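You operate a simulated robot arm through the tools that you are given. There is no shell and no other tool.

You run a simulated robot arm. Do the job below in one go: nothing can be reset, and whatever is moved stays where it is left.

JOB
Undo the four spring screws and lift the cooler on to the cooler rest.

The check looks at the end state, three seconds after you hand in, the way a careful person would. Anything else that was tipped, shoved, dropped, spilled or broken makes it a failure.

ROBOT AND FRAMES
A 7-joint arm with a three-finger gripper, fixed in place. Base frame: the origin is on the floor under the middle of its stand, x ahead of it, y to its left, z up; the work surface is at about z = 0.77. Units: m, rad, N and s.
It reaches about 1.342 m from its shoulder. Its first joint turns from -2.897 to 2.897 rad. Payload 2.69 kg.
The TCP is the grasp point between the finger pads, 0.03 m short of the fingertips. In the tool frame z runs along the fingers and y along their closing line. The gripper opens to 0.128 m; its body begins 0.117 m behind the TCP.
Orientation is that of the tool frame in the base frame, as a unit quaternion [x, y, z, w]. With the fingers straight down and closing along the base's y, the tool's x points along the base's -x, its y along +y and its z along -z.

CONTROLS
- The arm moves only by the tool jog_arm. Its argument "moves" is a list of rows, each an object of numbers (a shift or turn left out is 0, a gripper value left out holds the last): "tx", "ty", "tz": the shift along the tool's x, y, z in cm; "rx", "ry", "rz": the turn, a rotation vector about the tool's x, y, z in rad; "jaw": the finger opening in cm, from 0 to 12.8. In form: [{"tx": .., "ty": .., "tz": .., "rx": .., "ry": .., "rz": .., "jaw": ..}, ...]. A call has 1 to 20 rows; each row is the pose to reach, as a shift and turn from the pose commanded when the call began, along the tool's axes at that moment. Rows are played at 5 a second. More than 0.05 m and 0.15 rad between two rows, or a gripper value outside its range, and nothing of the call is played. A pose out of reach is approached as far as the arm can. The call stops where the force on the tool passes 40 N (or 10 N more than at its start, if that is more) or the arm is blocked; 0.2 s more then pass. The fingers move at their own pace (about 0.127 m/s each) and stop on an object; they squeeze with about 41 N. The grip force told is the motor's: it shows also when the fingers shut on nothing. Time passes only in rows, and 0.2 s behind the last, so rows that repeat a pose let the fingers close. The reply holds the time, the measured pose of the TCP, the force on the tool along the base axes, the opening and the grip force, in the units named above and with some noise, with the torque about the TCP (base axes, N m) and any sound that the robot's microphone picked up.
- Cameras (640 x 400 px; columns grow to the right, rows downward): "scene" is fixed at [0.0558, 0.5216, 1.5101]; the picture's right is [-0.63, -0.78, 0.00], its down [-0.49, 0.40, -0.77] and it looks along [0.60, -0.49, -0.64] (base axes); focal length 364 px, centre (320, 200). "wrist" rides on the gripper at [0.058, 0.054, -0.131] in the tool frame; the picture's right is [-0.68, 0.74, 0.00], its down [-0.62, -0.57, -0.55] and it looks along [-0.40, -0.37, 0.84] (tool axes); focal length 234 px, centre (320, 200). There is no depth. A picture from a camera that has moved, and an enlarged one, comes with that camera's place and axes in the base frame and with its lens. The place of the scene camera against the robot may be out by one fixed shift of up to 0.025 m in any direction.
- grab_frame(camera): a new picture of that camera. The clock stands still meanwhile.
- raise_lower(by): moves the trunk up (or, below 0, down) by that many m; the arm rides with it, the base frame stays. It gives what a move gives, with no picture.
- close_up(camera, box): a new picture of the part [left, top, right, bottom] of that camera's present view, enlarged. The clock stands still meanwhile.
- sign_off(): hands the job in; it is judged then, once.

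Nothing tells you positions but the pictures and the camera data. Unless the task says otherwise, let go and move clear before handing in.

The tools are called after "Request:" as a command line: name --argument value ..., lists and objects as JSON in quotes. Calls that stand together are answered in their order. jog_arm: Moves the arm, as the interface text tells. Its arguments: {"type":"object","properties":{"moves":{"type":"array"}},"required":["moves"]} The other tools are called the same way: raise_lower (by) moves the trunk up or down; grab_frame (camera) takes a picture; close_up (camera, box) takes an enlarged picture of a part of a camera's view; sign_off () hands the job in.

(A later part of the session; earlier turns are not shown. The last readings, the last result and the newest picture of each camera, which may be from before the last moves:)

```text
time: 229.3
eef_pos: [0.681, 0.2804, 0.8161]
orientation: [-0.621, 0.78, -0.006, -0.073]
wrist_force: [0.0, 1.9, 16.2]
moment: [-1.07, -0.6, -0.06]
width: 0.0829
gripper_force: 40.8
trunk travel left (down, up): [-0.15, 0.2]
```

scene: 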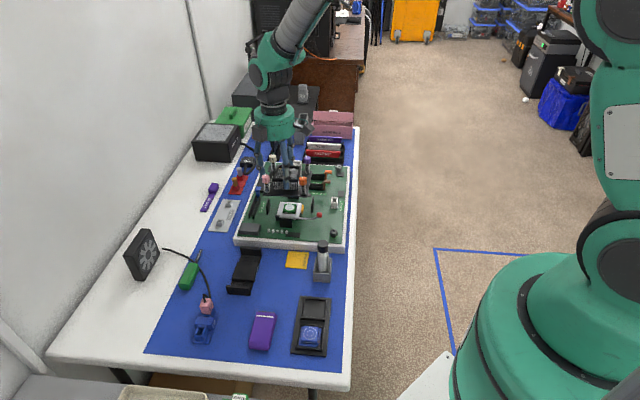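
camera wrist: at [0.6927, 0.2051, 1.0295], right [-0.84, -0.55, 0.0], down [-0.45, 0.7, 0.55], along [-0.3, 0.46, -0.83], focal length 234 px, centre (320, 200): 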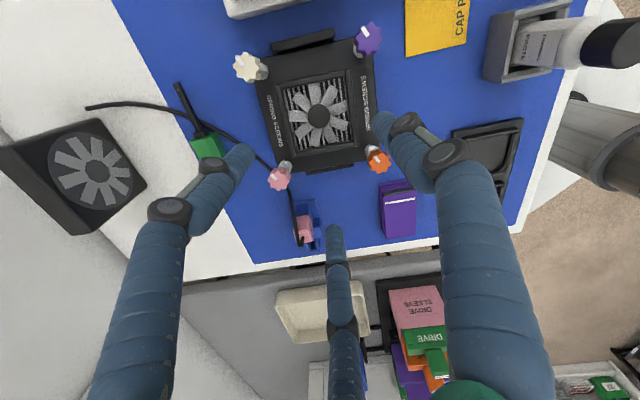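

Request:
close_up --camera "wrist" --box '[205, 60, 265, 140]'

Request:
close_up --camera "wrist" --box '[370, 40, 420, 110]'

Request:
close_up --camera "scene" --box '[205, 215, 285, 300]'

Request:
close_up --camera "scene" --box '[224, 272, 264, 298]'

```text
5.00 times, centred on (235, 100) of wrist
camera zoom: at [0.6289, 0.2488, 0.9571], right [-0.57, 0.82, -0.02], down [0.74, 0.52, 0.42], along [0.36, 0.23, -0.91], focal length 1171 px, centre (745, 700)
```

zoom: 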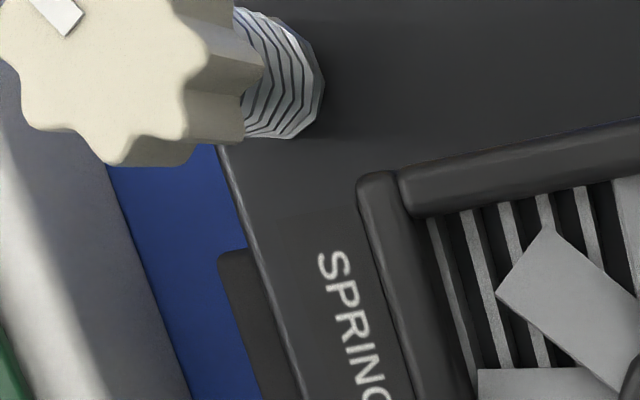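

```text
5.71 times, centred on (395, 75) of wrist
camera zoom: at [0.6289, 0.2488, 0.9571], right [-0.57, 0.82, -0.02], down [0.74, 0.52, 0.42], along [0.36, 0.23, -0.91], focal length 1338 px, centre (-109, 914)
```

zoom: 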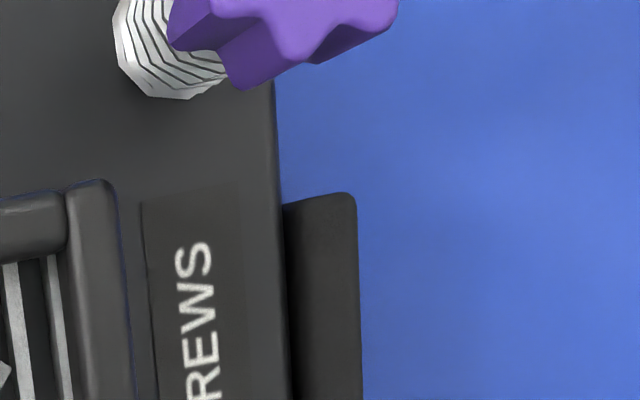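

```text
4.71 times, centred on (245, 258) of scene
camera zoom: at [0.0558, 0.5216, 1.5101], right [-0.63, -0.78, 0.0], down [-0.49, 0.4, -0.77], along [0.6, -0.49, -0.64], focal length 1714 px, centre (673, -71)
```

zoom: 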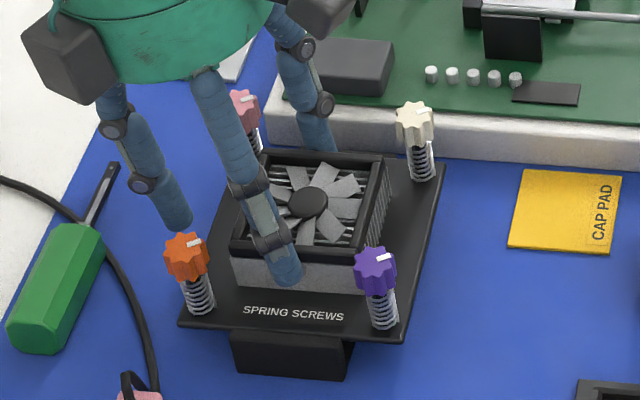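

```text
15.38 times, centred on (244, 285) of scene
camera zoom: at [0.0558, 0.5216, 1.5101], right [-0.63, -0.78, 0.0], down [-0.49, 0.4, -0.77], along [0.6, -0.49, -0.64], focal length 5603 px, centre (1489, -1108)
```

zoom: 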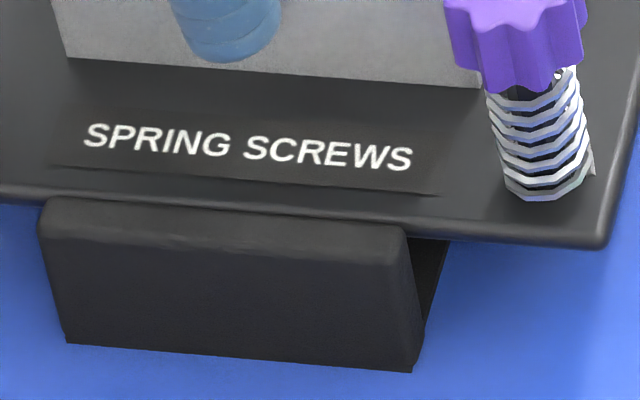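

The -e edge now looks to be down behind its lip, with only the +e edge still on top. I'll use that: press the -e edge against its lip's inner face to align yaw, then roll the +e edge down.

Request:
jog_arm --moves '[{"tx": 0.012, "ty": 0.007, "tz": -0.1}, {"tx": -0.04, "ty": 0.092, "tz": -0.1}]'

Request:
jog_arm --moves '[{"tx": -0.052, "ty": 0.085}]'

Request:
jog_arm --moves '[{"tx": -0.052, "ty": 0.085}]'

```text
time: 229.9
eef_pos: [0.6808, 0.2812, 0.8159]
orientation: [-0.621, 0.78, -0.005, -0.073]
wrist_force: [11.0, -3.0, 5.9]
moment: [-0.54, -1.01, 0.34]
width: 0.0825
gripper_force: 40.2
trunk travel left (down, up): [-0.15, 0.2]
```

```text
time: 230.3
eef_pos: [0.6802, 0.2818, 0.8153]
orientation: [-0.622, 0.78, -0.004, -0.073]
wrist_force: [20.1, -15.1, 2.9]
moment: [-0.83, -1.23, 0.32]
width: 0.0828
gripper_force: 40.8
trunk travel left (down, up): [-0.15, 0.2]
```

```text
time: 230.7
eef_pos: [0.6811, 0.2813, 0.8153]
orientation: [-0.621, 0.78, -0.005, -0.074]
wrist_force: [29.6, -26.2, 0.7]
moment: [-1.2, -1.33, 0.48]
width: 0.0826
gripper_force: 41.2
trunk travel left (down, up): [-0.15, 0.2]
```

The side force rises steeply (39 N with almost no vertical load), so the -e edge really is inside against its lip, which also squares the yaw. I'll ease the side load to about 10 N and roll the +e side down about that edge.

Request:
jog_arm --moves '[{"tx": 0.052, "ty": -0.085}, {"tx": 0.1, "ty": -0.165}]'

Request:
jog_arm --moves '[{"tx": 0.009, "ty": -0.026, "tz": 0.06, "rx": -0.0085, "ry": -0.0052}]'

Request:
jog_arm --moves '[{"tx": 0.009, "ty": -0.026, "tz": 0.06, "rx": -0.0085, "ry": -0.0052}]'

Request:
jog_arm --moves '[{"tx": 0.009, "ty": -0.026, "tz": 0.06, "rx": -0.0085, "ry": -0.0052}]'

```text
time: 231.3
eef_pos: [0.6797, 0.2804, 0.8163]
orientation: [-0.621, 0.78, -0.005, -0.073]
wrist_force: [22.5, -18.8, 4.2]
moment: [-0.99, -1.21, 0.7]
width: 0.0829
gripper_force: 41.2
trunk travel left (down, up): [-0.15, 0.2]
```

```text
time: 231.7
eef_pos: [0.6805, 0.28, 0.8157]
orientation: [-0.621, 0.78, 0.0, -0.074]
wrist_force: [17.9, -17.1, 12.0]
moment: [-1.66, -1.03, 0.72]
width: 0.083
gripper_force: 40.4
trunk travel left (down, up): [-0.15, 0.2]
```

```text
time: 232.1
eef_pos: [0.6802, 0.2806, 0.8155]
orientation: [-0.622, 0.78, 0.004, -0.075]
wrist_force: [16.0, -14.8, 17.4]
moment: [-1.71, -0.88, 0.74]
width: 0.0834
gripper_force: 41.0
trunk travel left (down, up): [-0.15, 0.2]
```

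```text
time: 232.5
eef_pos: [0.6802, 0.2808, 0.8153]
orientation: [-0.62, 0.781, 0.01, -0.075]
wrist_force: [11.8, -11.0, 22.9]
moment: [-1.61, -0.78, 0.51]
width: 0.0838
gripper_force: 40.9
trunk travel left (down, up): [-0.15, 0.2]
```

Request:
jog_arm --moves '[{"tx": 0.026, "ty": -0.043}, {"tx": 0.045, "ty": -0.075}]'

Request:
jog_arm --moves '[{"tx": -0.008, "ty": -0.005, "tz": 0.06}]'

Request:
jog_arm --moves '[{"tx": -0.008, "ty": -0.005, "tz": 0.06}]'

```text
time: 233.1
eef_pos: [0.6814, 0.2802, 0.8154]
orientation: [-0.62, 0.781, 0.01, -0.074]
wrist_force: [4.9, 0.9, 26.0]
moment: [-1.07, -0.49, -0.07]
width: 0.0834
gripper_force: 41.1
trunk travel left (down, up): [-0.15, 0.2]
```

```text
time: 233.5
eef_pos: [0.6808, 0.2802, 0.8146]
orientation: [-0.62, 0.781, 0.009, -0.075]
wrist_force: [1.9, 7.3, 27.4]
moment: [-1.05, -0.35, -0.28]
width: 0.0834
gripper_force: 41.6
trunk travel left (down, up): [-0.15, 0.2]
```

```text
time: 233.9
eef_pos: [0.6806, 0.2806, 0.812]
orientation: [-0.621, 0.78, 0.01, -0.075]
wrist_force: [-1.7, 9.0, 15.2]
moment: [-0.4, -0.82, 0.31]
width: 0.0838
gripper_force: 41.1
trunk travel left (down, up): [-0.15, 0.2]
```

The force dropped and the hand sank 2.6 mm, so something gave. Checking.

Request:
close_up --camera "wrist" --box '[205, 60, 265, 140]'

Request:
close_up --camera "wrist" --box '[370, 40, 420, 110]'

Request:
close_up --camera "scene" --box '[205, 215, 285, 300]'

Request:
close_up --camera "scene" --box '[224, 272, 264, 298]'

```text
5.00 times, centred on (235, 100) of wrist
camera zoom: at [0.6313, 0.2452, 0.9539], right [-0.57, 0.82, 0.01], down [0.75, 0.51, 0.41], along [0.34, 0.24, -0.91], focal length 1171 px, centre (745, 700)
```

zoom: 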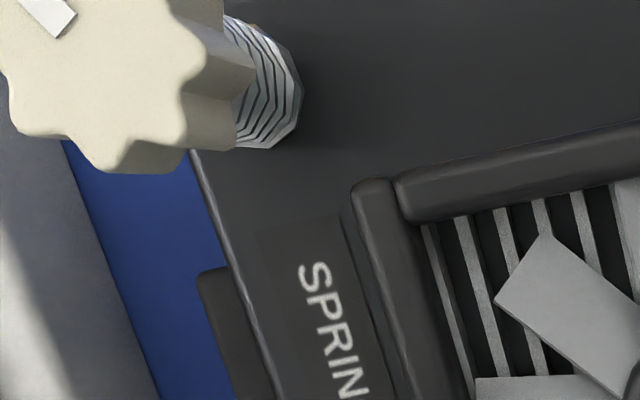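

```text
5.71 times, centred on (395, 75) of wrist
camera zoom: at [0.6313, 0.2452, 0.9539], right [-0.57, 0.82, 0.01], down [0.75, 0.51, 0.41], along [0.34, 0.24, -0.91], focal length 1338 px, centre (-109, 914)
```

zoom: 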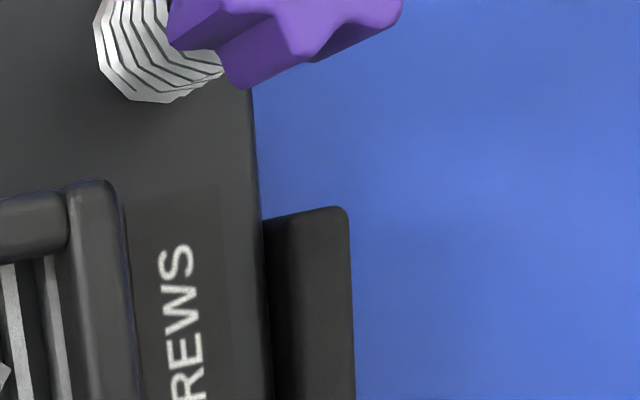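

```text
4.71 times, centred on (245, 258) of scene
camera zoom: at [0.0558, 0.5216, 1.5101], right [-0.63, -0.78, 0.0], down [-0.49, 0.4, -0.77], along [0.6, -0.49, -0.64], focal length 1714 px, centre (673, -71)
```

zoom: 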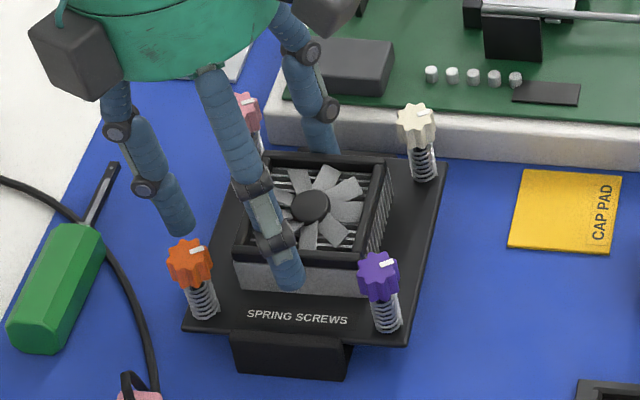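

```text
15.38 times, centred on (244, 285) of scene
camera zoom: at [0.0558, 0.5216, 1.5101], right [-0.63, -0.78, 0.0], down [-0.49, 0.4, -0.77], along [0.6, -0.49, -0.64], focal length 5603 px, centre (1489, -1108)
```

zoom: 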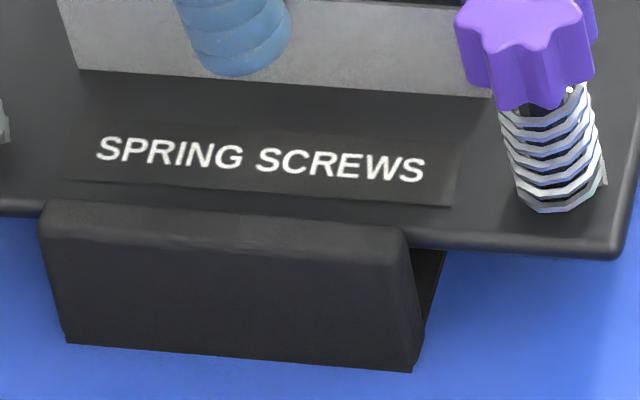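

The -e side went deeper while the +e edge stays on its lip. With the -e edge squarely inside, the remaining interference is tiny, so pressing straight down right above the +e edge may seat it. I'll release, and use the closed fingertips to press on the plate's +e margin.

Request:
jog_arm --moves '[{"jaw": 8.6}, {"jaw": 9.2}, {"jaw": 9.6}, {"tx": 0.19, "ty": 0.11, "tz": -1.5, "jaw": 9.8}, {"tx": 0.63, "ty": 0.38, "tz": -5}, {"tx": 1.0, "ty": 0.6, "tz": -8.5}, {"tx": 1.0, "ty": 0.6, "tz": -8.5}]'

Request:
jog_arm --moves '[{"rx": 0.033, "ry": -0.036, "jaw": 6}, {"rx": 0.066, "ry": -0.072, "jaw": 3}, {"rx": 0.1, "ry": -0.11, "jaw": 0}, {"rx": 0.1, "ry": -0.11, "jaw": 0}]'

Request:
grab_frame --camera "wrist"

Request:
close_up --camera "scene" --box '[205, 215, 285, 300]'

```text
time: 235.5
eef_pos: [0.6835, 0.2783, 0.8996]
orientation: [-0.62, 0.781, 0.01, -0.075]
wrist_force: [0.0, -0.5, -0.7]
moment: [-0.01, -0.04, -0.04]
width: 0.0978
gripper_force: 0.0
trunk travel left (down, up): [-0.15, 0.2]
```

```text
time: 236.5
eef_pos: [0.684, 0.2784, 0.8991]
orientation: [-0.623, 0.782, 0.005, 0.0]
wrist_force: [-0.3, -0.1, 0.2]
moment: [-0.02, -0.05, 0.0]
width: 0.0021
gripper_force: 31.9
trunk travel left (down, up): [-0.15, 0.2]
```

```text
taken
camera wrist: at [0.6186, 0.2318, 1.0304], right [-0.56, 0.83, 0.01], down [0.69, 0.47, 0.55], along [0.45, 0.32, -0.84], focal length 234 px, centre (320, 200)
```

wrist: 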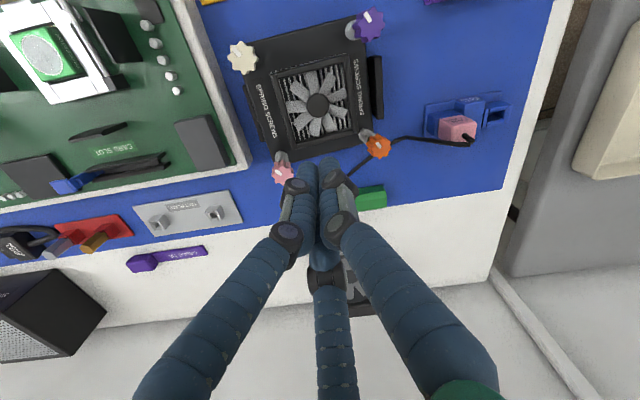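

```text
4.71 times, centred on (245, 258) of scene
camera zoom: at [0.0558, 0.5216, 1.5101], right [-0.63, -0.78, 0.0], down [-0.49, 0.4, -0.77], along [0.6, -0.49, -0.64], focal length 1714 px, centre (673, -71)
```

zoom: 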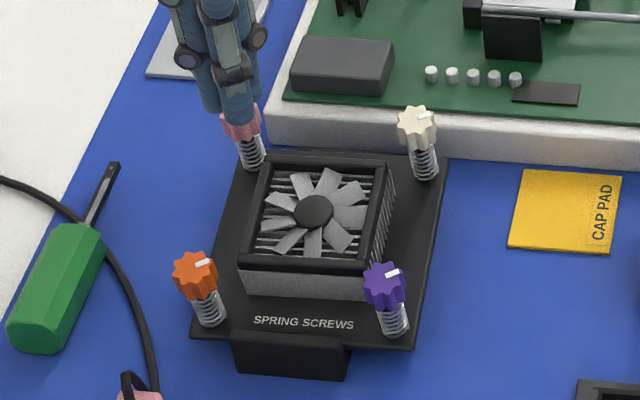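

Request:
close_up --camera "wrist" --box '[230, 20, 400, 180]'

Request:
close_up --camera "wrist" --box '[235, 80, 295, 150]'

Request:
close_up --camera "wrist" --box '[345, 40, 400, 140]'

```text
2.50 times, centred on (315, 100) of wrist
camera zoom: at [0.6186, 0.2318, 1.0304], right [-0.56, 0.83, 0.01], down [0.69, 0.47, 0.55], along [0.45, 0.32, -0.84], focal length 585 px, centre (332, 450)
```

zoom: 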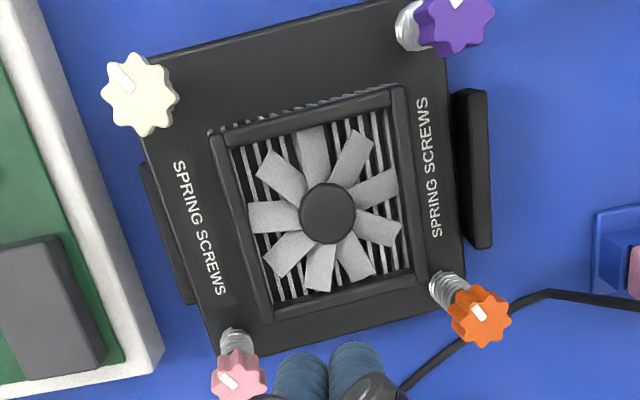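

```text
5.71 times, centred on (265, 115) of wrist
camera zoom: at [0.6186, 0.2318, 1.0304], right [-0.56, 0.83, 0.01], down [0.69, 0.47, 0.55], along [0.45, 0.32, -0.84], focal length 1338 px, centre (634, 686)
```

zoom: 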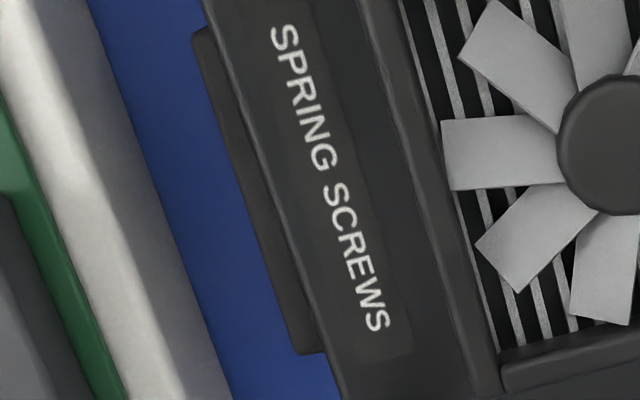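

```text
4.00 times, centred on (372, 90) of wrist
camera zoom: at [0.6186, 0.2318, 1.0304], right [-0.56, 0.83, 0.01], down [0.69, 0.47, 0.55], along [0.45, 0.32, -0.84], focal length 937 px, centre (110, 640)
```

zoom: 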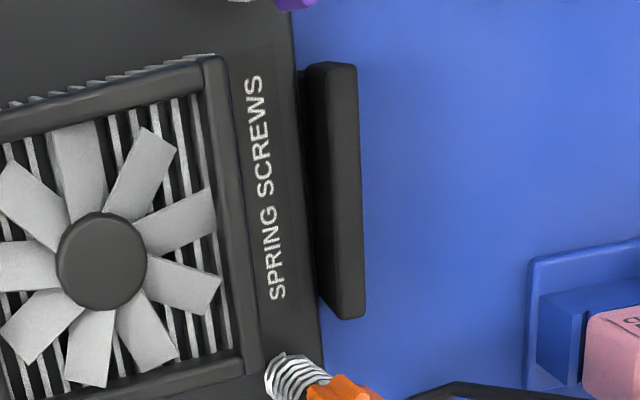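

From this clean overhead view the plate measures about 1–2 mm longer than the gap between the end walls, so it isn't meant to drop between them: the walls carry the plate, keeping the cold plate clear of the block. So the right pose is level on top of both walls. A slight yaw makes that support robust. I'll re-grasp the cooler, fairly high on the fan.

Request:
jog_arm --moves '[{"jaw": 5, "tx": 0.3, "ty": 0.5}, {"jaw": 9.5, "tx": 0.61, "ty": 0.98}, {"tx": 0.61, "ty": 0.98, "tz": 2}, {"tx": 0.61, "ty": 0.98, "tz": 4.5}, {"tx": 0.61, "ty": 0.98, "tz": 6.5}, {"tx": 0.61, "ty": 0.98, "tz": 7.8}, {"tx": 0.61, "ty": 0.98, "tz": 7.8}]'

Request:
close_up --camera "wrist" --box '[200, 40, 420, 230]'

Request:
close_up --camera "scene" --box '[205, 215, 285, 300]'

```text
time: 238.1
eef_pos: [0.6729, 0.2744, 0.8205]
orientation: [-0.622, 0.783, 0.005, -0.002]
wrist_force: [-0.9, -0.3, 0.0]
moment: [0.0, 0.03, -0.02]
width: 0.0948
gripper_force: 0.0
trunk travel left (down, up): [-0.15, 0.2]
```

```text
2.11 times, centred on (310, 135) of wrist
camera zoom: at [0.6072, 0.2287, 0.9514], right [-0.56, 0.83, 0.01], down [0.69, 0.47, 0.55], along [0.45, 0.32, -0.84], focal length 493 px, centre (341, 337)
```

zoom: 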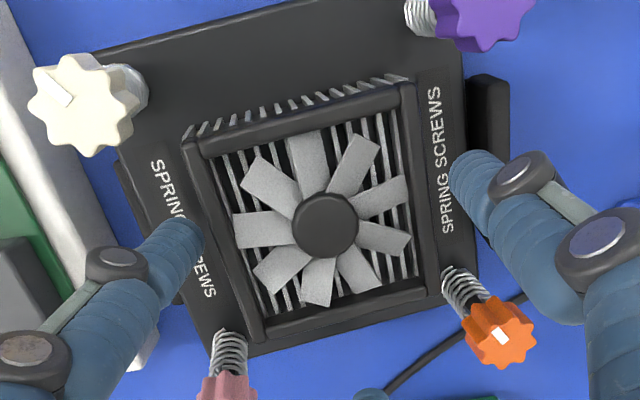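

```text
4.71 times, centred on (245, 258) of scene
camera zoom: at [0.0558, 0.5216, 1.5101], right [-0.63, -0.78, 0.0], down [-0.49, 0.4, -0.77], along [0.6, -0.49, -0.64], focal length 1714 px, centre (673, -71)
```

zoom: 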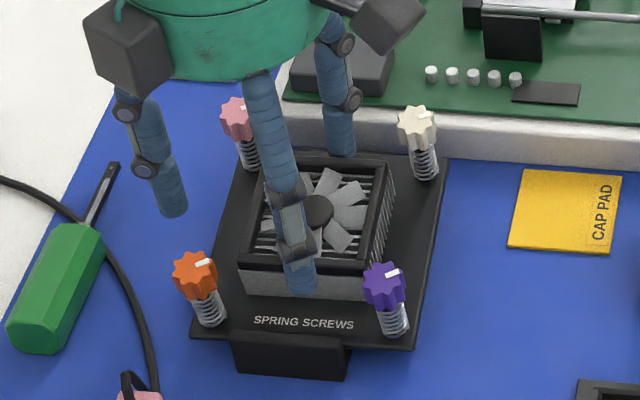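

Request:
jog_arm --moves '[{"jaw": 9.0}, {"jaw": 8.5}, {"jaw": 8.0}, {"jaw": 7.0}, {"jaw": 6}, {"jaw": 5}, {"jaw": 5}]'

Request:
jog_arm --moves '[{"tz": -0.2}, {"tz": -0.5}, {"tz": -0.9}, {"tz": -1.5}]'

Request:
jog_arm --moves '[{"tz": -1.5}, {"tz": -3.5}, {"tz": -5.5}, {"tz": -7.5}, {"tz": -7.5}]'

Request:
close_up --camera "scene" --box '[195, 170, 315, 300]'

Request:
close_up --camera "wrist" --box '[130, 0, 450, 260]'

```text
time: 239.7
eef_pos: [0.6735, 0.2735, 0.8215]
orientation: [-0.623, 0.783, 0.005, 0.0]
wrist_force: [2.4, -6.7, 7.1]
moment: [-0.39, 0.1, 0.13]
width: 0.0832
gripper_force: 40.8
trunk travel left (down, up): [-0.15, 0.2]
```

```text
time: 240.7
eef_pos: [0.6732, 0.2736, 0.8358]
orientation: [-0.622, 0.783, 0.005, -0.002]
wrist_force: [-0.1, 0.2, -3.7]
moment: [0.08, -0.05, -0.02]
width: 0.0832
gripper_force: 41.1
trunk travel left (down, up): [-0.15, 0.2]
```

```text
time: 241.9
eef_pos: [0.6731, 0.2742, 0.9115]
orientation: [-0.622, 0.783, 0.005, -0.001]
wrist_force: [-0.9, 0.0, -2.5]
moment: [0.05, -0.07, -0.05]
width: 0.0833
gripper_force: 40.9
trunk travel left (down, up): [-0.15, 0.2]
```

```text
3.08 times, centred on (255, 235) of scene
camera zoom: at [0.0558, 0.5216, 1.5101], right [-0.63, -0.78, 0.0], down [-0.49, 0.4, -0.77], along [0.6, -0.49, -0.64], focal length 1121 px, centre (520, 92)
```

zoom: 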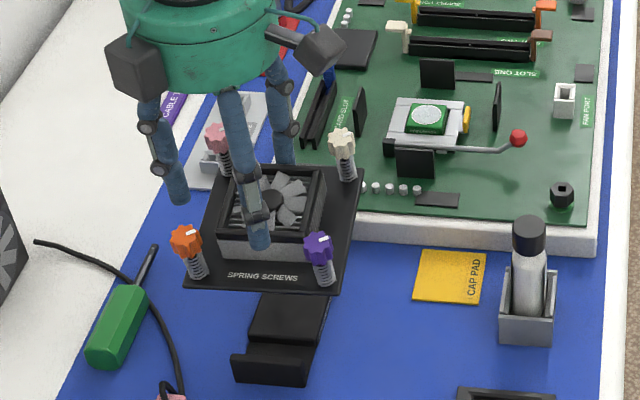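

```text
1.54 times, centred on (290, 130) of wrist
camera zoom: at [0.6073, 0.2281, 1.0427], right [-0.56, 0.83, 0.01], down [0.69, 0.47, 0.55], along [0.45, 0.32, -0.84], focal length 360 px, centre (366, 308)
```

zoom: 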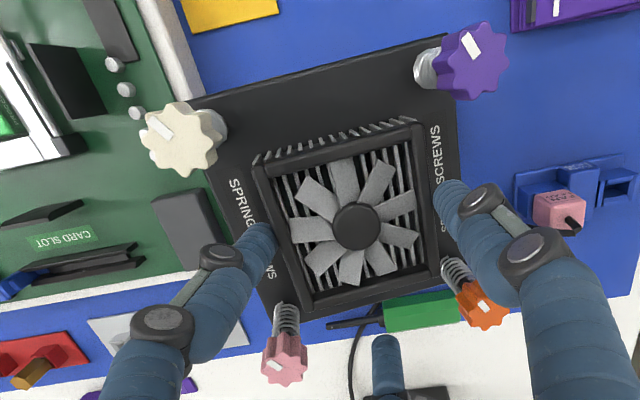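

Lifted. Now rotate it back to its original heading, minus about 9° so each plate edge lies well across its end wall, and then level it.

Request:
jog_arm --moves '[{"rz": -0.118, "tx": 0.03, "ty": 0.24}, {"rz": -0.236, "tx": 0.05, "ty": 0.47}, {"rz": -0.354, "tx": 0.08, "ty": 0.71}, {"rz": -0.471, "tx": 0.1, "ty": 0.94}, {"rz": -0.589, "tx": 0.13, "ty": 1.18}, {"rz": -0.707, "tx": 0.16, "ty": 1.42}, {"rz": -0.825, "tx": 0.18, "ty": 1.65}, {"rz": -0.943, "tx": 0.21, "ty": 1.89}, {"rz": -1.06, "tx": 0.23, "ty": 2.12}, {"rz": -1.178, "tx": 0.26, "ty": 2.36}, {"rz": -1.296, "tx": 0.28, "ty": 2.59}, {"rz": -1.414, "tx": 0.31, "ty": 2.83}, {"rz": -1.414, "tx": 0.31, "ty": 2.83}]'

Request:
close_up --camera "wrist" --box '[130, 0, 450, 260]'

Request:
close_up --camera "wrist" --box '[155, 40, 235, 100]'

Request:
close_up --camera "wrist" --box '[350, 0, 430, 60]'

Request:
close_up --camera "wrist" --box '[225, 205, 305, 265]'

Request:
close_up --camera "wrist" --box '[355, 175, 435, 235]'

```text
time: 244.7
eef_pos: [0.6449, 0.2785, 0.9109]
orientation: [0.982, -0.191, -0.005, -0.002]
wrist_force: [0.2, -0.7, -3.8]
moment: [0.05, 0.03, -0.06]
width: 0.0831
gripper_force: 41.2
trunk travel left (down, up): [-0.15, 0.2]
```

```text
1.54 times, centred on (290, 130) of wrist
camera zoom: at [0.6792, 0.2048, 1.0416], right [-0.9, -0.43, 0.0], down [-0.36, 0.75, 0.56], along [-0.24, 0.5, -0.83], focal length 360 px, centre (366, 308)
```

zoom: 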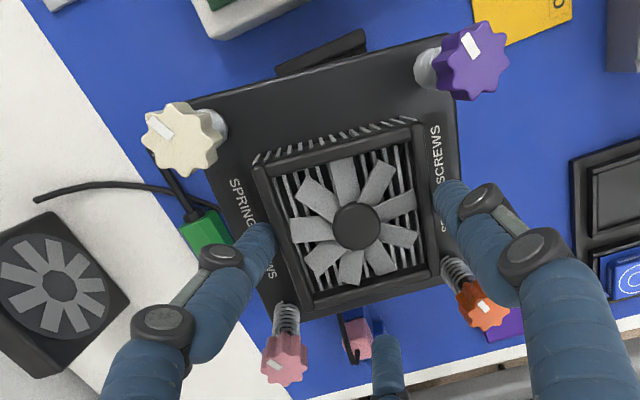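

```text
6.67 times, centred on (195, 70) of wrist
camera zoom: at [0.6792, 0.2048, 1.0416], right [-0.9, -0.43, 0.0], down [-0.36, 0.75, 0.56], along [-0.24, 0.5, -0.83], focal length 1561 px, centre (1153, 1067)
```

zoom: 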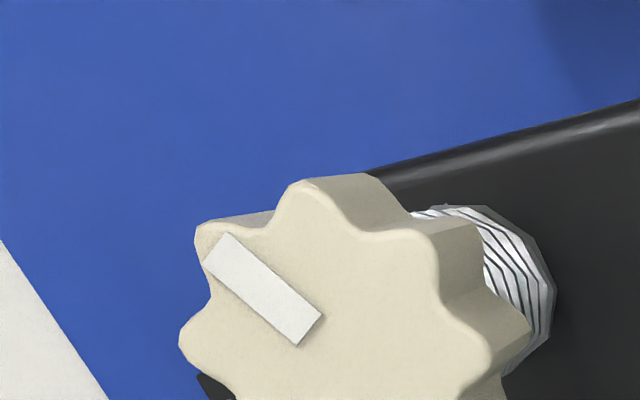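

```text
6.67 times, centred on (390, 30) of wrist
camera zoom: at [0.6792, 0.2048, 1.0416], right [-0.9, -0.43, 0.0], down [-0.36, 0.75, 0.56], along [-0.24, 0.5, -0.83], focal length 1561 px, centre (-147, 1333)
```

zoom: 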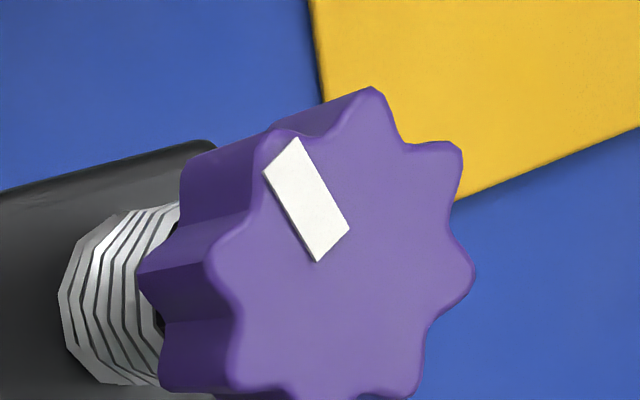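

```text
6.67 times, centred on (265, 235) of wrist
camera zoom: at [0.6792, 0.2048, 1.0416], right [-0.9, -0.43, 0.0], down [-0.36, 0.75, 0.56], along [-0.24, 0.5, -0.83], focal length 1561 px, centre (687, -33)
```

zoom: 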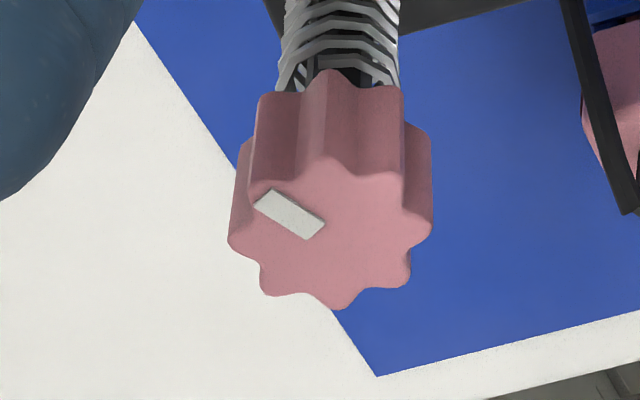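

```text
6.67 times, centred on (395, 205) of wrist
camera zoom: at [0.6792, 0.2048, 1.0416], right [-0.9, -0.43, 0.0], down [-0.36, 0.75, 0.56], along [-0.24, 0.5, -0.83], focal length 1561 px, centre (-180, 167)
```

zoom: 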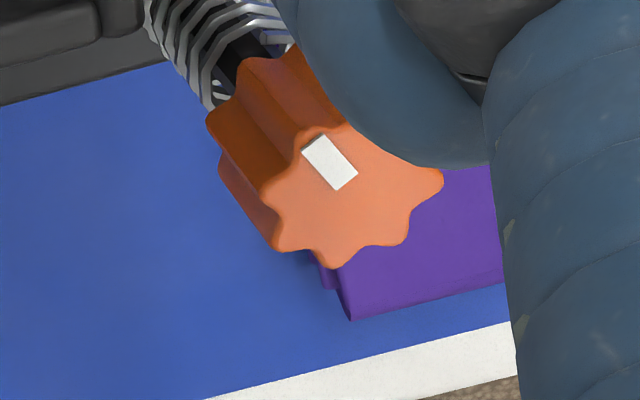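

The cooler is tilted 8.5° along v in this grip and yawed about 7° clockwise, which is a good support angle. I'll level it with the hand, centre it over the rest, and verify.

Request:
jog_arm --moves '[{"rx": -0.043, "ry": -0.025, "tx": 0.19, "ty": -0.07}, {"rx": -0.087, "ry": -0.05, "tx": 0.37, "ty": -0.15}, {"rx": -0.1298, "ry": -0.0743, "tx": 0.56, "ty": -0.22}, {"rx": -0.1298, "ry": -0.0743, "tx": 0.56, "ty": -0.22}]'

Request:
close_up --camera "scene" --box '[195, 170, 315, 300]'

Request:
jog_arm --moves '[{"tx": 0.15, "ty": -0.26, "tz": 1.98}, {"tx": 0.33, "ty": -0.57, "tz": 4.35}, {"tx": 0.48, "ty": -0.84, "tz": 6.43}, {"tx": 0.52, "ty": -0.91, "tz": 6.92}, {"tx": 0.52, "ty": -0.91, "tz": 6.92}]'

Request:
close_up --camera "scene" --box '[205, 215, 285, 300]'

Request:
close_up --camera "wrist" --box '[150, 0, 450, 240]'

```text
time: 245.7
eef_pos: [0.6515, 0.2777, 0.9105]
orientation: [0.979, -0.191, -0.053, 0.054]
wrist_force: [0.0, -0.2, -3.2]
moment: [0.05, 0.05, 0.0]
width: 0.0834
gripper_force: 40.9
trunk travel left (down, up): [-0.15, 0.2]
```

```text
3.08 times, centred on (255, 235) of scene
camera zoom: at [0.0558, 0.5216, 1.5101], right [-0.63, -0.78, 0.0], down [-0.49, 0.4, -0.77], along [0.6, -0.49, -0.64], focal length 1121 px, centre (520, 92)
```

zoom: 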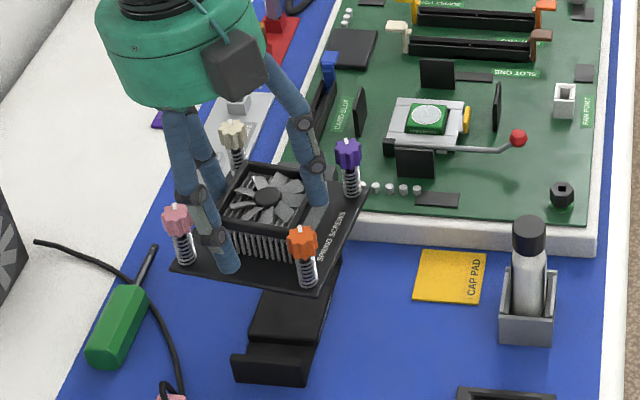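

```text
time: 246.9
eef_pos: [0.65, 0.2782, 0.8409]
orientation: [0.979, -0.19, -0.053, 0.054]
wrist_force: [-0.5, 1.0, -4.1]
moment: [0.09, 0.05, 0.02]
width: 0.083
gripper_force: 41.3
trunk travel left (down, up): [-0.15, 0.2]
```

```text
4.71 times, centred on (245, 258) of scene
camera zoom: at [0.0558, 0.5216, 1.5101], right [-0.63, -0.78, 0.0], down [-0.49, 0.4, -0.77], along [0.6, -0.49, -0.64], focal length 1714 px, centre (673, -71)
```

zoom: 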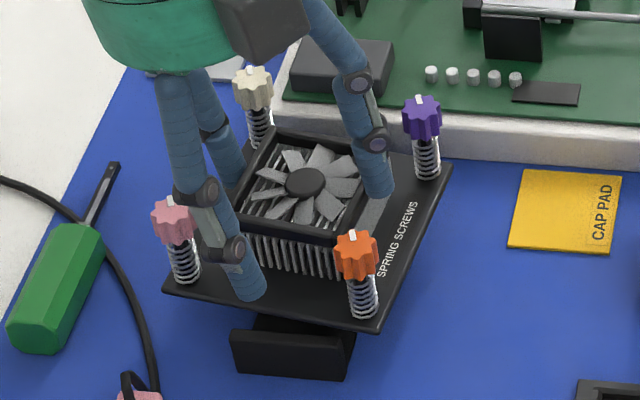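

```text
1.67 times, centred on (300, 120) of wrist
camera zoom: at [0.7004, 0.2173, 0.9725], right [-0.89, -0.42, 0.15], down [-0.29, 0.8, 0.52], along [-0.34, 0.42, -0.84], focal length 390 px, centre (353, 333)
```

zoom: 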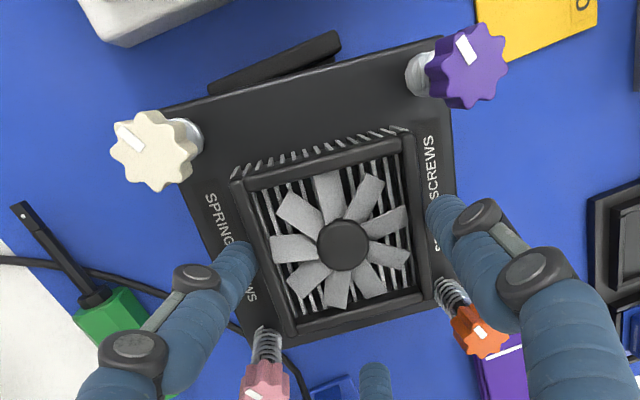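

Level, in its original heading with a small yaw, over the rest. Lowering gently until both end walls carry it.

Request:
jog_arm --moves '[{"tx": 0.03, "ty": -0.052, "tz": 0.4}, {"tx": 0.059, "ty": -0.104, "tz": 0.79}]'

Request:
jog_arm --moves '[{"tx": 0.009, "ty": -0.016, "tz": 0.12}]'

Request:
jog_arm --moves '[{"tx": 0.009, "ty": -0.016, "tz": 0.12}]'

Request:
jog_arm --moves '[{"tx": 0.009, "ty": -0.016, "tz": 0.12}]'

Request:
jog_arm --moves '[{"tx": 0.009, "ty": -0.016, "tz": 0.12}]'

```text
time: 247.5
eef_pos: [0.6503, 0.2789, 0.833]
orientation: [0.979, -0.189, -0.054, 0.054]
wrist_force: [-0.4, -0.1, -3.5]
moment: [0.05, 0.01, -0.02]
width: 0.0832
gripper_force: 40.9
trunk travel left (down, up): [-0.15, 0.2]
```

```text
time: 247.9
eef_pos: [0.6496, 0.2781, 0.8303]
orientation: [0.979, -0.19, -0.053, 0.055]
wrist_force: [-0.4, -0.9, -4.6]
moment: [0.07, 0.06, 0.02]
width: 0.0831
gripper_force: 41.0
trunk travel left (down, up): [-0.15, 0.2]
```

```text
time: 248.3
eef_pos: [0.6496, 0.2777, 0.8308]
orientation: [0.979, -0.19, -0.053, 0.054]
wrist_force: [-1.6, -1.2, 0.9]
moment: [-0.29, -0.15, -0.15]
width: 0.0831
gripper_force: 40.7
trunk travel left (down, up): [-0.15, 0.2]
```

```text
time: 248.7
eef_pos: [0.6499, 0.2783, 0.8301]
orientation: [0.979, -0.19, -0.052, 0.053]
wrist_force: [-4.0, -2.4, 14.9]
moment: [-1.25, -0.78, -0.37]
width: 0.0832
gripper_force: 41.2
trunk travel left (down, up): [-0.15, 0.2]
```

```text
time: 249.1
eef_pos: [0.6508, 0.2786, 0.8307]
orientation: [0.979, -0.19, -0.053, 0.054]
wrist_force: [-6.2, -0.2, 28.0]
moment: [-1.22, -0.47, -0.16]
width: 0.0833
gripper_force: 41.0
trunk travel left (down, up): [-0.15, 0.2]
```

Request:
close_up --camera "scene" --box '[215, 265, 275, 300]'

Request:
close_up --camera "wrist" --box '[200, 10, 360, 90]'

Request:
close_up --camera "scene" --box '[205, 215, 285, 300]'

```text
10.67 times, centred on (245, 282) of scene
camera zoom: at [0.0558, 0.5216, 1.5101], right [-0.63, -0.78, 0.0], down [-0.49, 0.4, -0.77], along [0.6, -0.49, -0.64], focal length 3885 px, centre (1120, -680)
```

zoom: 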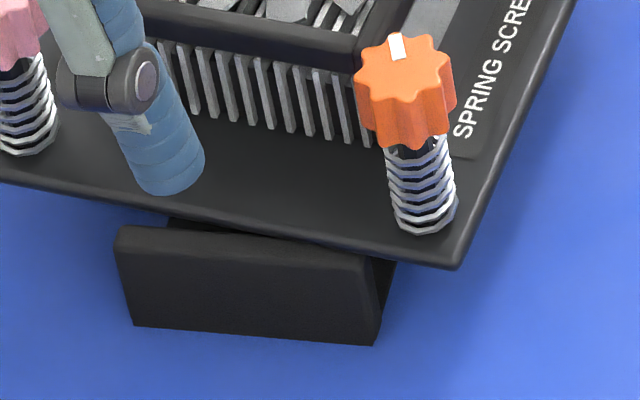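

```text
4.00 times, centred on (280, 50) of wrist
camera zoom: at [0.6997, 0.2177, 0.9618], right [-0.89, -0.42, 0.15], down [-0.29, 0.8, 0.52], along [-0.34, 0.42, -0.84], focal length 937 px, centre (480, 800)
```

zoom: 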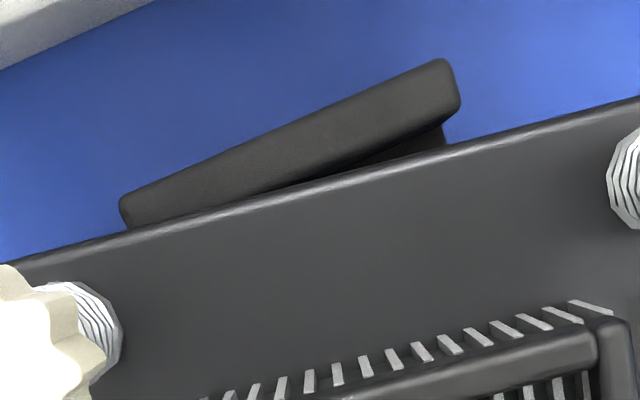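

```text
4.71 times, centred on (245, 258) of scene
camera zoom: at [0.0558, 0.5216, 1.5101], right [-0.63, -0.78, 0.0], down [-0.49, 0.4, -0.77], along [0.6, -0.49, -0.64], focal length 1714 px, centre (673, -71)
```

zoom: 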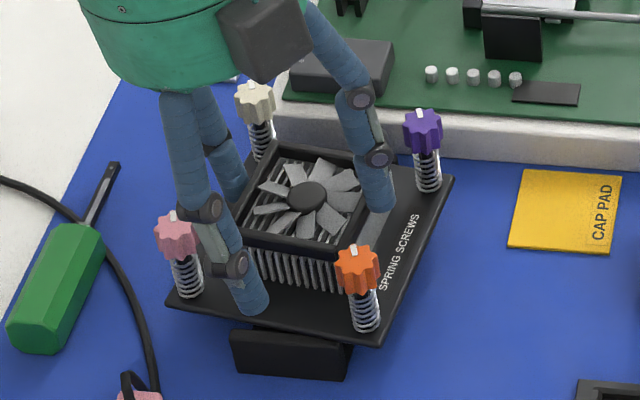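

The plate now bears on the -e wall's near end and the +e wall's far end. A bit more yaw will widen that diagonal support, so I'll lift a few millimetres, turn it another 8–9° clockwise about its own vertical axis, and set it down again.

Request:
jog_arm --moves '[{"tx": -0.022, "ty": 0.039, "tz": -0.3}, {"tx": -0.044, "ty": 0.078, "tz": -0.6}, {"tx": 0.04, "ty": -0.06, "tz": -0.63, "rx": 0.0055, "ry": -0.0098, "rz": 0.0742}, {"tx": 0.126, "ty": -0.202, "tz": -0.65, "rx": 0.0111, "ry": -0.0195, "rz": 0.1484}, {"tx": 0.126, "ty": -0.202, "tz": -0.65, "rx": 0.0111, "ry": -0.0195, "rz": 0.1484}]'

Request:
close_up --camera "scene" --box '[205, 215, 285, 300]'

Request:
close_up --camera "wrist" --box '[150, 0, 450, 240]'

```text
time: 250.3
eef_pos: [0.6529, 0.2796, 0.8337]
orientation: [0.962, -0.262, -0.058, 0.051]
wrist_force: [-0.1, 0.4, -3.9]
moment: [0.08, 0.05, -0.02]
width: 0.0831
gripper_force: 40.9
trunk travel left (down, up): [-0.15, 0.2]
```

```text
4.71 times, centred on (245, 258) of scene
camera zoom: at [0.0558, 0.5216, 1.5101], right [-0.63, -0.78, 0.0], down [-0.49, 0.4, -0.77], along [0.6, -0.49, -0.64], focal length 1714 px, centre (673, -71)
```

zoom: 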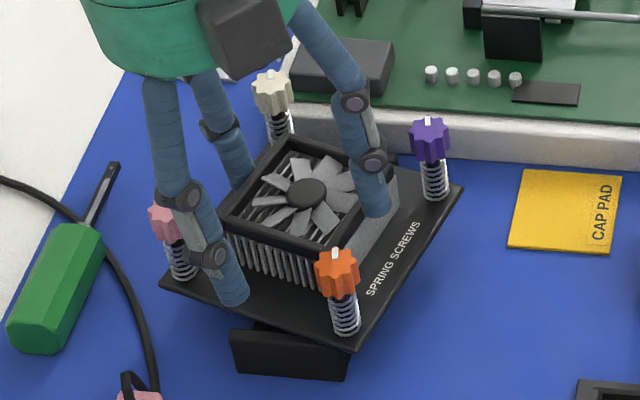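

```text
1.67 times, centred on (300, 120) of wrist
camera zoom: at [0.6932, 0.2125, 0.9653], right [-0.95, -0.28, 0.15], down [-0.17, 0.84, 0.52], along [-0.28, 0.47, -0.84], focal length 390 px, centre (353, 333)
```

zoom: 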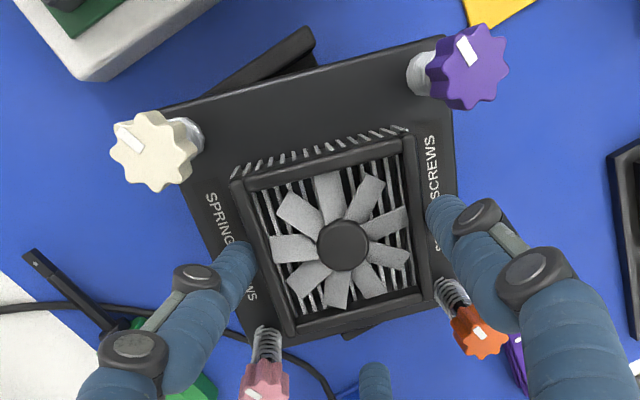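

Request:
jog_arm --moves '[{"tx": 0.011, "ty": -0.019, "tz": 0.148}]'

Request:
jog_arm --moves '[{"tx": 0.009, "ty": -0.016, "tz": 0.12}]'

Request:
jog_arm --moves '[{"tx": 0.009, "ty": -0.016, "tz": 0.12}]'

Request:
jog_arm --moves '[{"tx": 0.009, "ty": -0.016, "tz": 0.12}]'

```text
time: 250.7
eef_pos: [0.6534, 0.2797, 0.8317]
orientation: [0.962, -0.263, -0.057, 0.051]
wrist_force: [0.4, -0.4, -4.6]
moment: [0.11, 0.04, 0.0]
width: 0.0831
gripper_force: 41.1
trunk travel left (down, up): [-0.15, 0.2]
```

```text
time: 251.1
eef_pos: [0.6529, 0.2795, 0.8318]
orientation: [0.962, -0.263, -0.057, 0.051]
wrist_force: [-0.3, -0.1, -4.1]
moment: [0.1, 0.01, 0.01]
width: 0.0831
gripper_force: 40.8
trunk travel left (down, up): [-0.15, 0.2]
```

```text
time: 251.5
eef_pos: [0.6539, 0.2808, 0.8317]
orientation: [0.962, -0.264, -0.057, 0.051]
wrist_force: [-1.6, -1.1, 0.0]
moment: [-0.16, -0.21, -0.12]
width: 0.0831
gripper_force: 40.9
trunk travel left (down, up): [-0.15, 0.2]
```

```text
time: 251.9
eef_pos: [0.6533, 0.2813, 0.8315]
orientation: [0.962, -0.263, -0.057, 0.051]
wrist_force: [-6.6, -2.2, 11.9]
moment: [-0.79, -0.82, -0.46]
width: 0.0832
gripper_force: 41.4
trunk travel left (down, up): [-0.15, 0.2]
```

Request:
jog_arm --moves '[{"tx": 0.009, "ty": -0.016, "tz": 0.12}]'

Request:
jog_arm --moves '[{"tx": 0.007, "ty": -0.013, "tz": 0.1}]'

Request:
close_up --camera "scene" --box '[215, 265, 275, 300]'

Request:
close_up --camera "wrist" --box '[200, 10, 360, 90]'

```text
time: 252.3
eef_pos: [0.6528, 0.2806, 0.83]
orientation: [0.962, -0.264, -0.056, 0.05]
wrist_force: [-7.9, -3.1, 24.4]
moment: [-0.65, -0.55, -0.41]
width: 0.0831
gripper_force: 40.9
trunk travel left (down, up): [-0.15, 0.2]
```

```text
time: 252.8
eef_pos: [0.6541, 0.2808, 0.83]
orientation: [0.962, -0.263, -0.058, 0.051]
wrist_force: [-11.4, -3.9, 20.0]
moment: [-0.33, 0.11, -0.47]
width: 0.0832
gripper_force: 41.1
trunk travel left (down, up): [-0.15, 0.2]
stopped in row 1: the force on the tool passed its limit at 41 N (the readings are from after the stop); the commanded pose is now the measured one
```

```text
10.67 times, centred on (245, 282) of scene
camera zoom: at [0.0558, 0.5216, 1.5101], right [-0.63, -0.78, 0.0], down [-0.49, 0.4, -0.77], along [0.6, -0.49, -0.64], focal length 3885 px, centre (1120, -680)
```

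zoom: 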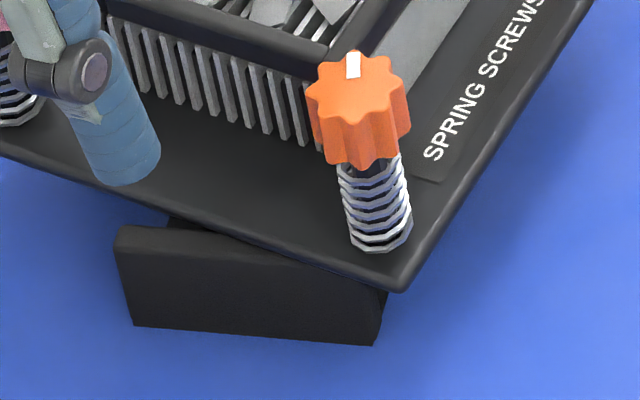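

```text
4.00 times, centred on (280, 50) of wrist
camera zoom: at [0.6932, 0.2129, 0.9616], right [-0.95, -0.29, 0.15], down [-0.17, 0.84, 0.52], along [-0.27, 0.47, -0.84], focal length 937 px, centre (480, 800)
```

zoom: 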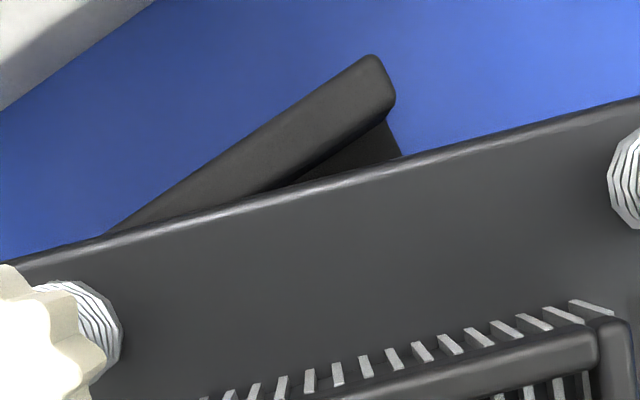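

Both end walls now carry the plate over about half their length on opposite ends, with the load shared. I'll unload slightly and release.

Request:
jog_arm --moves '[{"tx": -0.007, "ty": 0.013, "tz": -0.1}]'

Request:
jog_arm --moves '[{"jaw": 8.4}, {"jaw": 8.6}, {"jaw": 8.9}, {"jaw": 9.3}, {"jaw": 9.6}]'

Request:
close_up --camera "scene" --box '[205, 215, 285, 300]'

Request:
close_up --camera "wrist" --box '[150, 0, 450, 240]'

```text
time: 253.2
eef_pos: [0.6524, 0.2802, 0.8288]
orientation: [0.962, -0.263, -0.057, 0.05]
wrist_force: [-11.1, -4.7, 17.1]
moment: [-0.47, 0.03, -0.42]
width: 0.0831
gripper_force: 41.2
trunk travel left (down, up): [-0.15, 0.2]
```

```text
time: 254.4
eef_pos: [0.6541, 0.2813, 0.8298]
orientation: [0.962, -0.263, -0.057, 0.05]
wrist_force: [0.3, 0.3, -0.5]
moment: [0.01, -0.02, 0.01]
width: 0.0962
gripper_force: 0.0
trunk travel left (down, up): [-0.15, 0.2]
```

```text
4.71 times, centred on (245, 258) of scene
camera zoom: at [0.0558, 0.5216, 1.5101], right [-0.63, -0.78, 0.0], down [-0.49, 0.4, -0.77], along [0.6, -0.49, -0.64], focal length 1714 px, centre (673, -71)
```

zoom: 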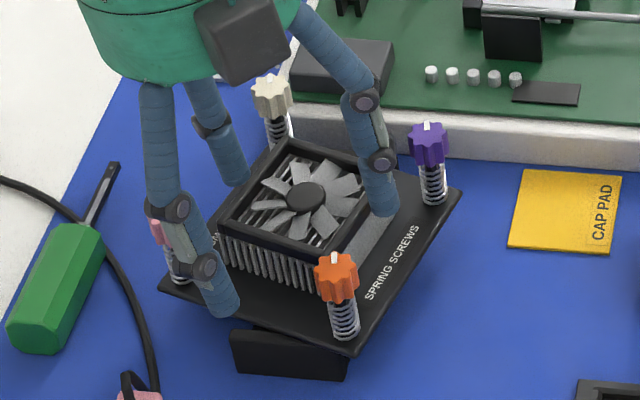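

```text
1.67 times, centred on (300, 120) of wrist
camera zoom: at [0.6944, 0.2134, 0.961], right [-0.95, -0.29, 0.15], down [-0.17, 0.84, 0.52], along [-0.27, 0.47, -0.84], focal length 390 px, centre (353, 333)
```

zoom: 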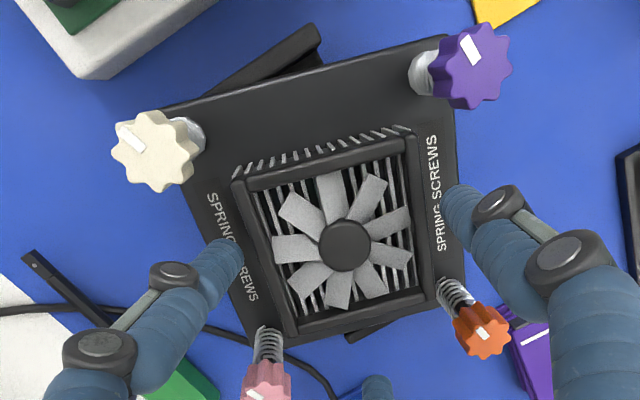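

The cooler is sitting level and steady on the rest. Withdrawing the hand vertically.

Request:
jog_arm --moves '[{"tx": -0.037, "ty": 0.065, "tz": -0.5}, {"tx": -0.074, "ty": 0.13, "tz": -0.99}, {"tx": -0.15, "ty": 0.26, "tz": -1.98}, {"tx": -0.26, "ty": 0.45, "tz": -3.46}, {"tx": -0.45, "ty": 0.78, "tz": -5.93}, {"tx": -0.74, "ty": 1.3, "tz": -9.89}, {"tx": -0.74, "ty": 1.3, "tz": -9.89}]'

Request:
close_up --camera "scene" --box '[205, 205, 295, 300]'

Request:
close_up --camera "wrist" --box '[180, 0, 440, 200]'

Request:
grab_frame --camera "scene"

```text
time: 256.1
eef_pos: [0.6536, 0.2799, 0.9296]
orientation: [0.962, -0.263, -0.057, 0.05]
wrist_force: [-1.0, -1.2, 0.5]
moment: [0.02, -0.06, 0.04]
width: 0.0961
gripper_force: 0.1
trunk travel left (down, up): [-0.15, 0.2]
```

```text
4.21 times, centred on (250, 252) of scene
camera zoom: at [0.0558, 0.5216, 1.5101], right [-0.63, -0.78, 0.0], down [-0.49, 0.4, -0.77], along [0.6, -0.49, -0.64], focal length 1534 px, centre (615, -21)
```

zoom: 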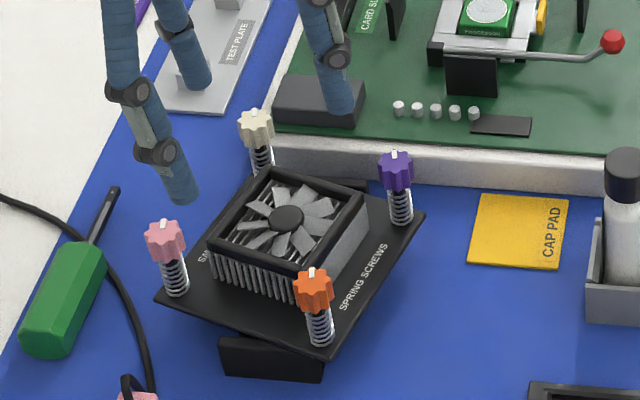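

```text
2.00 times, centred on (310, 100) of wrist
camera zoom: at [0.6939, 0.2119, 1.0617], right [-0.95, -0.29, 0.15], down [-0.17, 0.84, 0.52], along [-0.27, 0.47, -0.84], focal length 468 px, centre (340, 400)
```

zoom: 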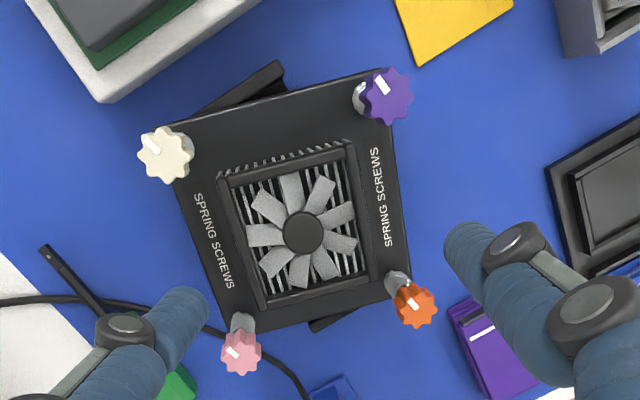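

```text
taken
```

scene: 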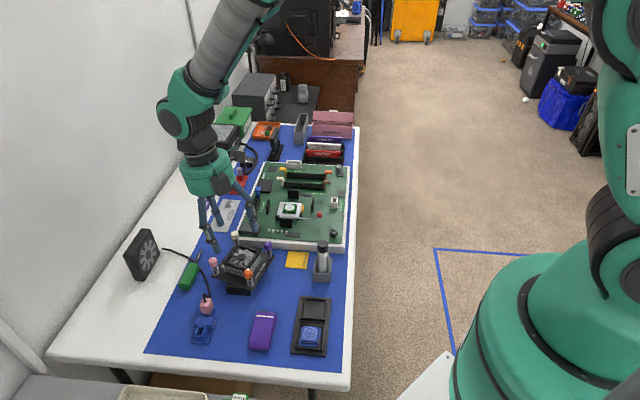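

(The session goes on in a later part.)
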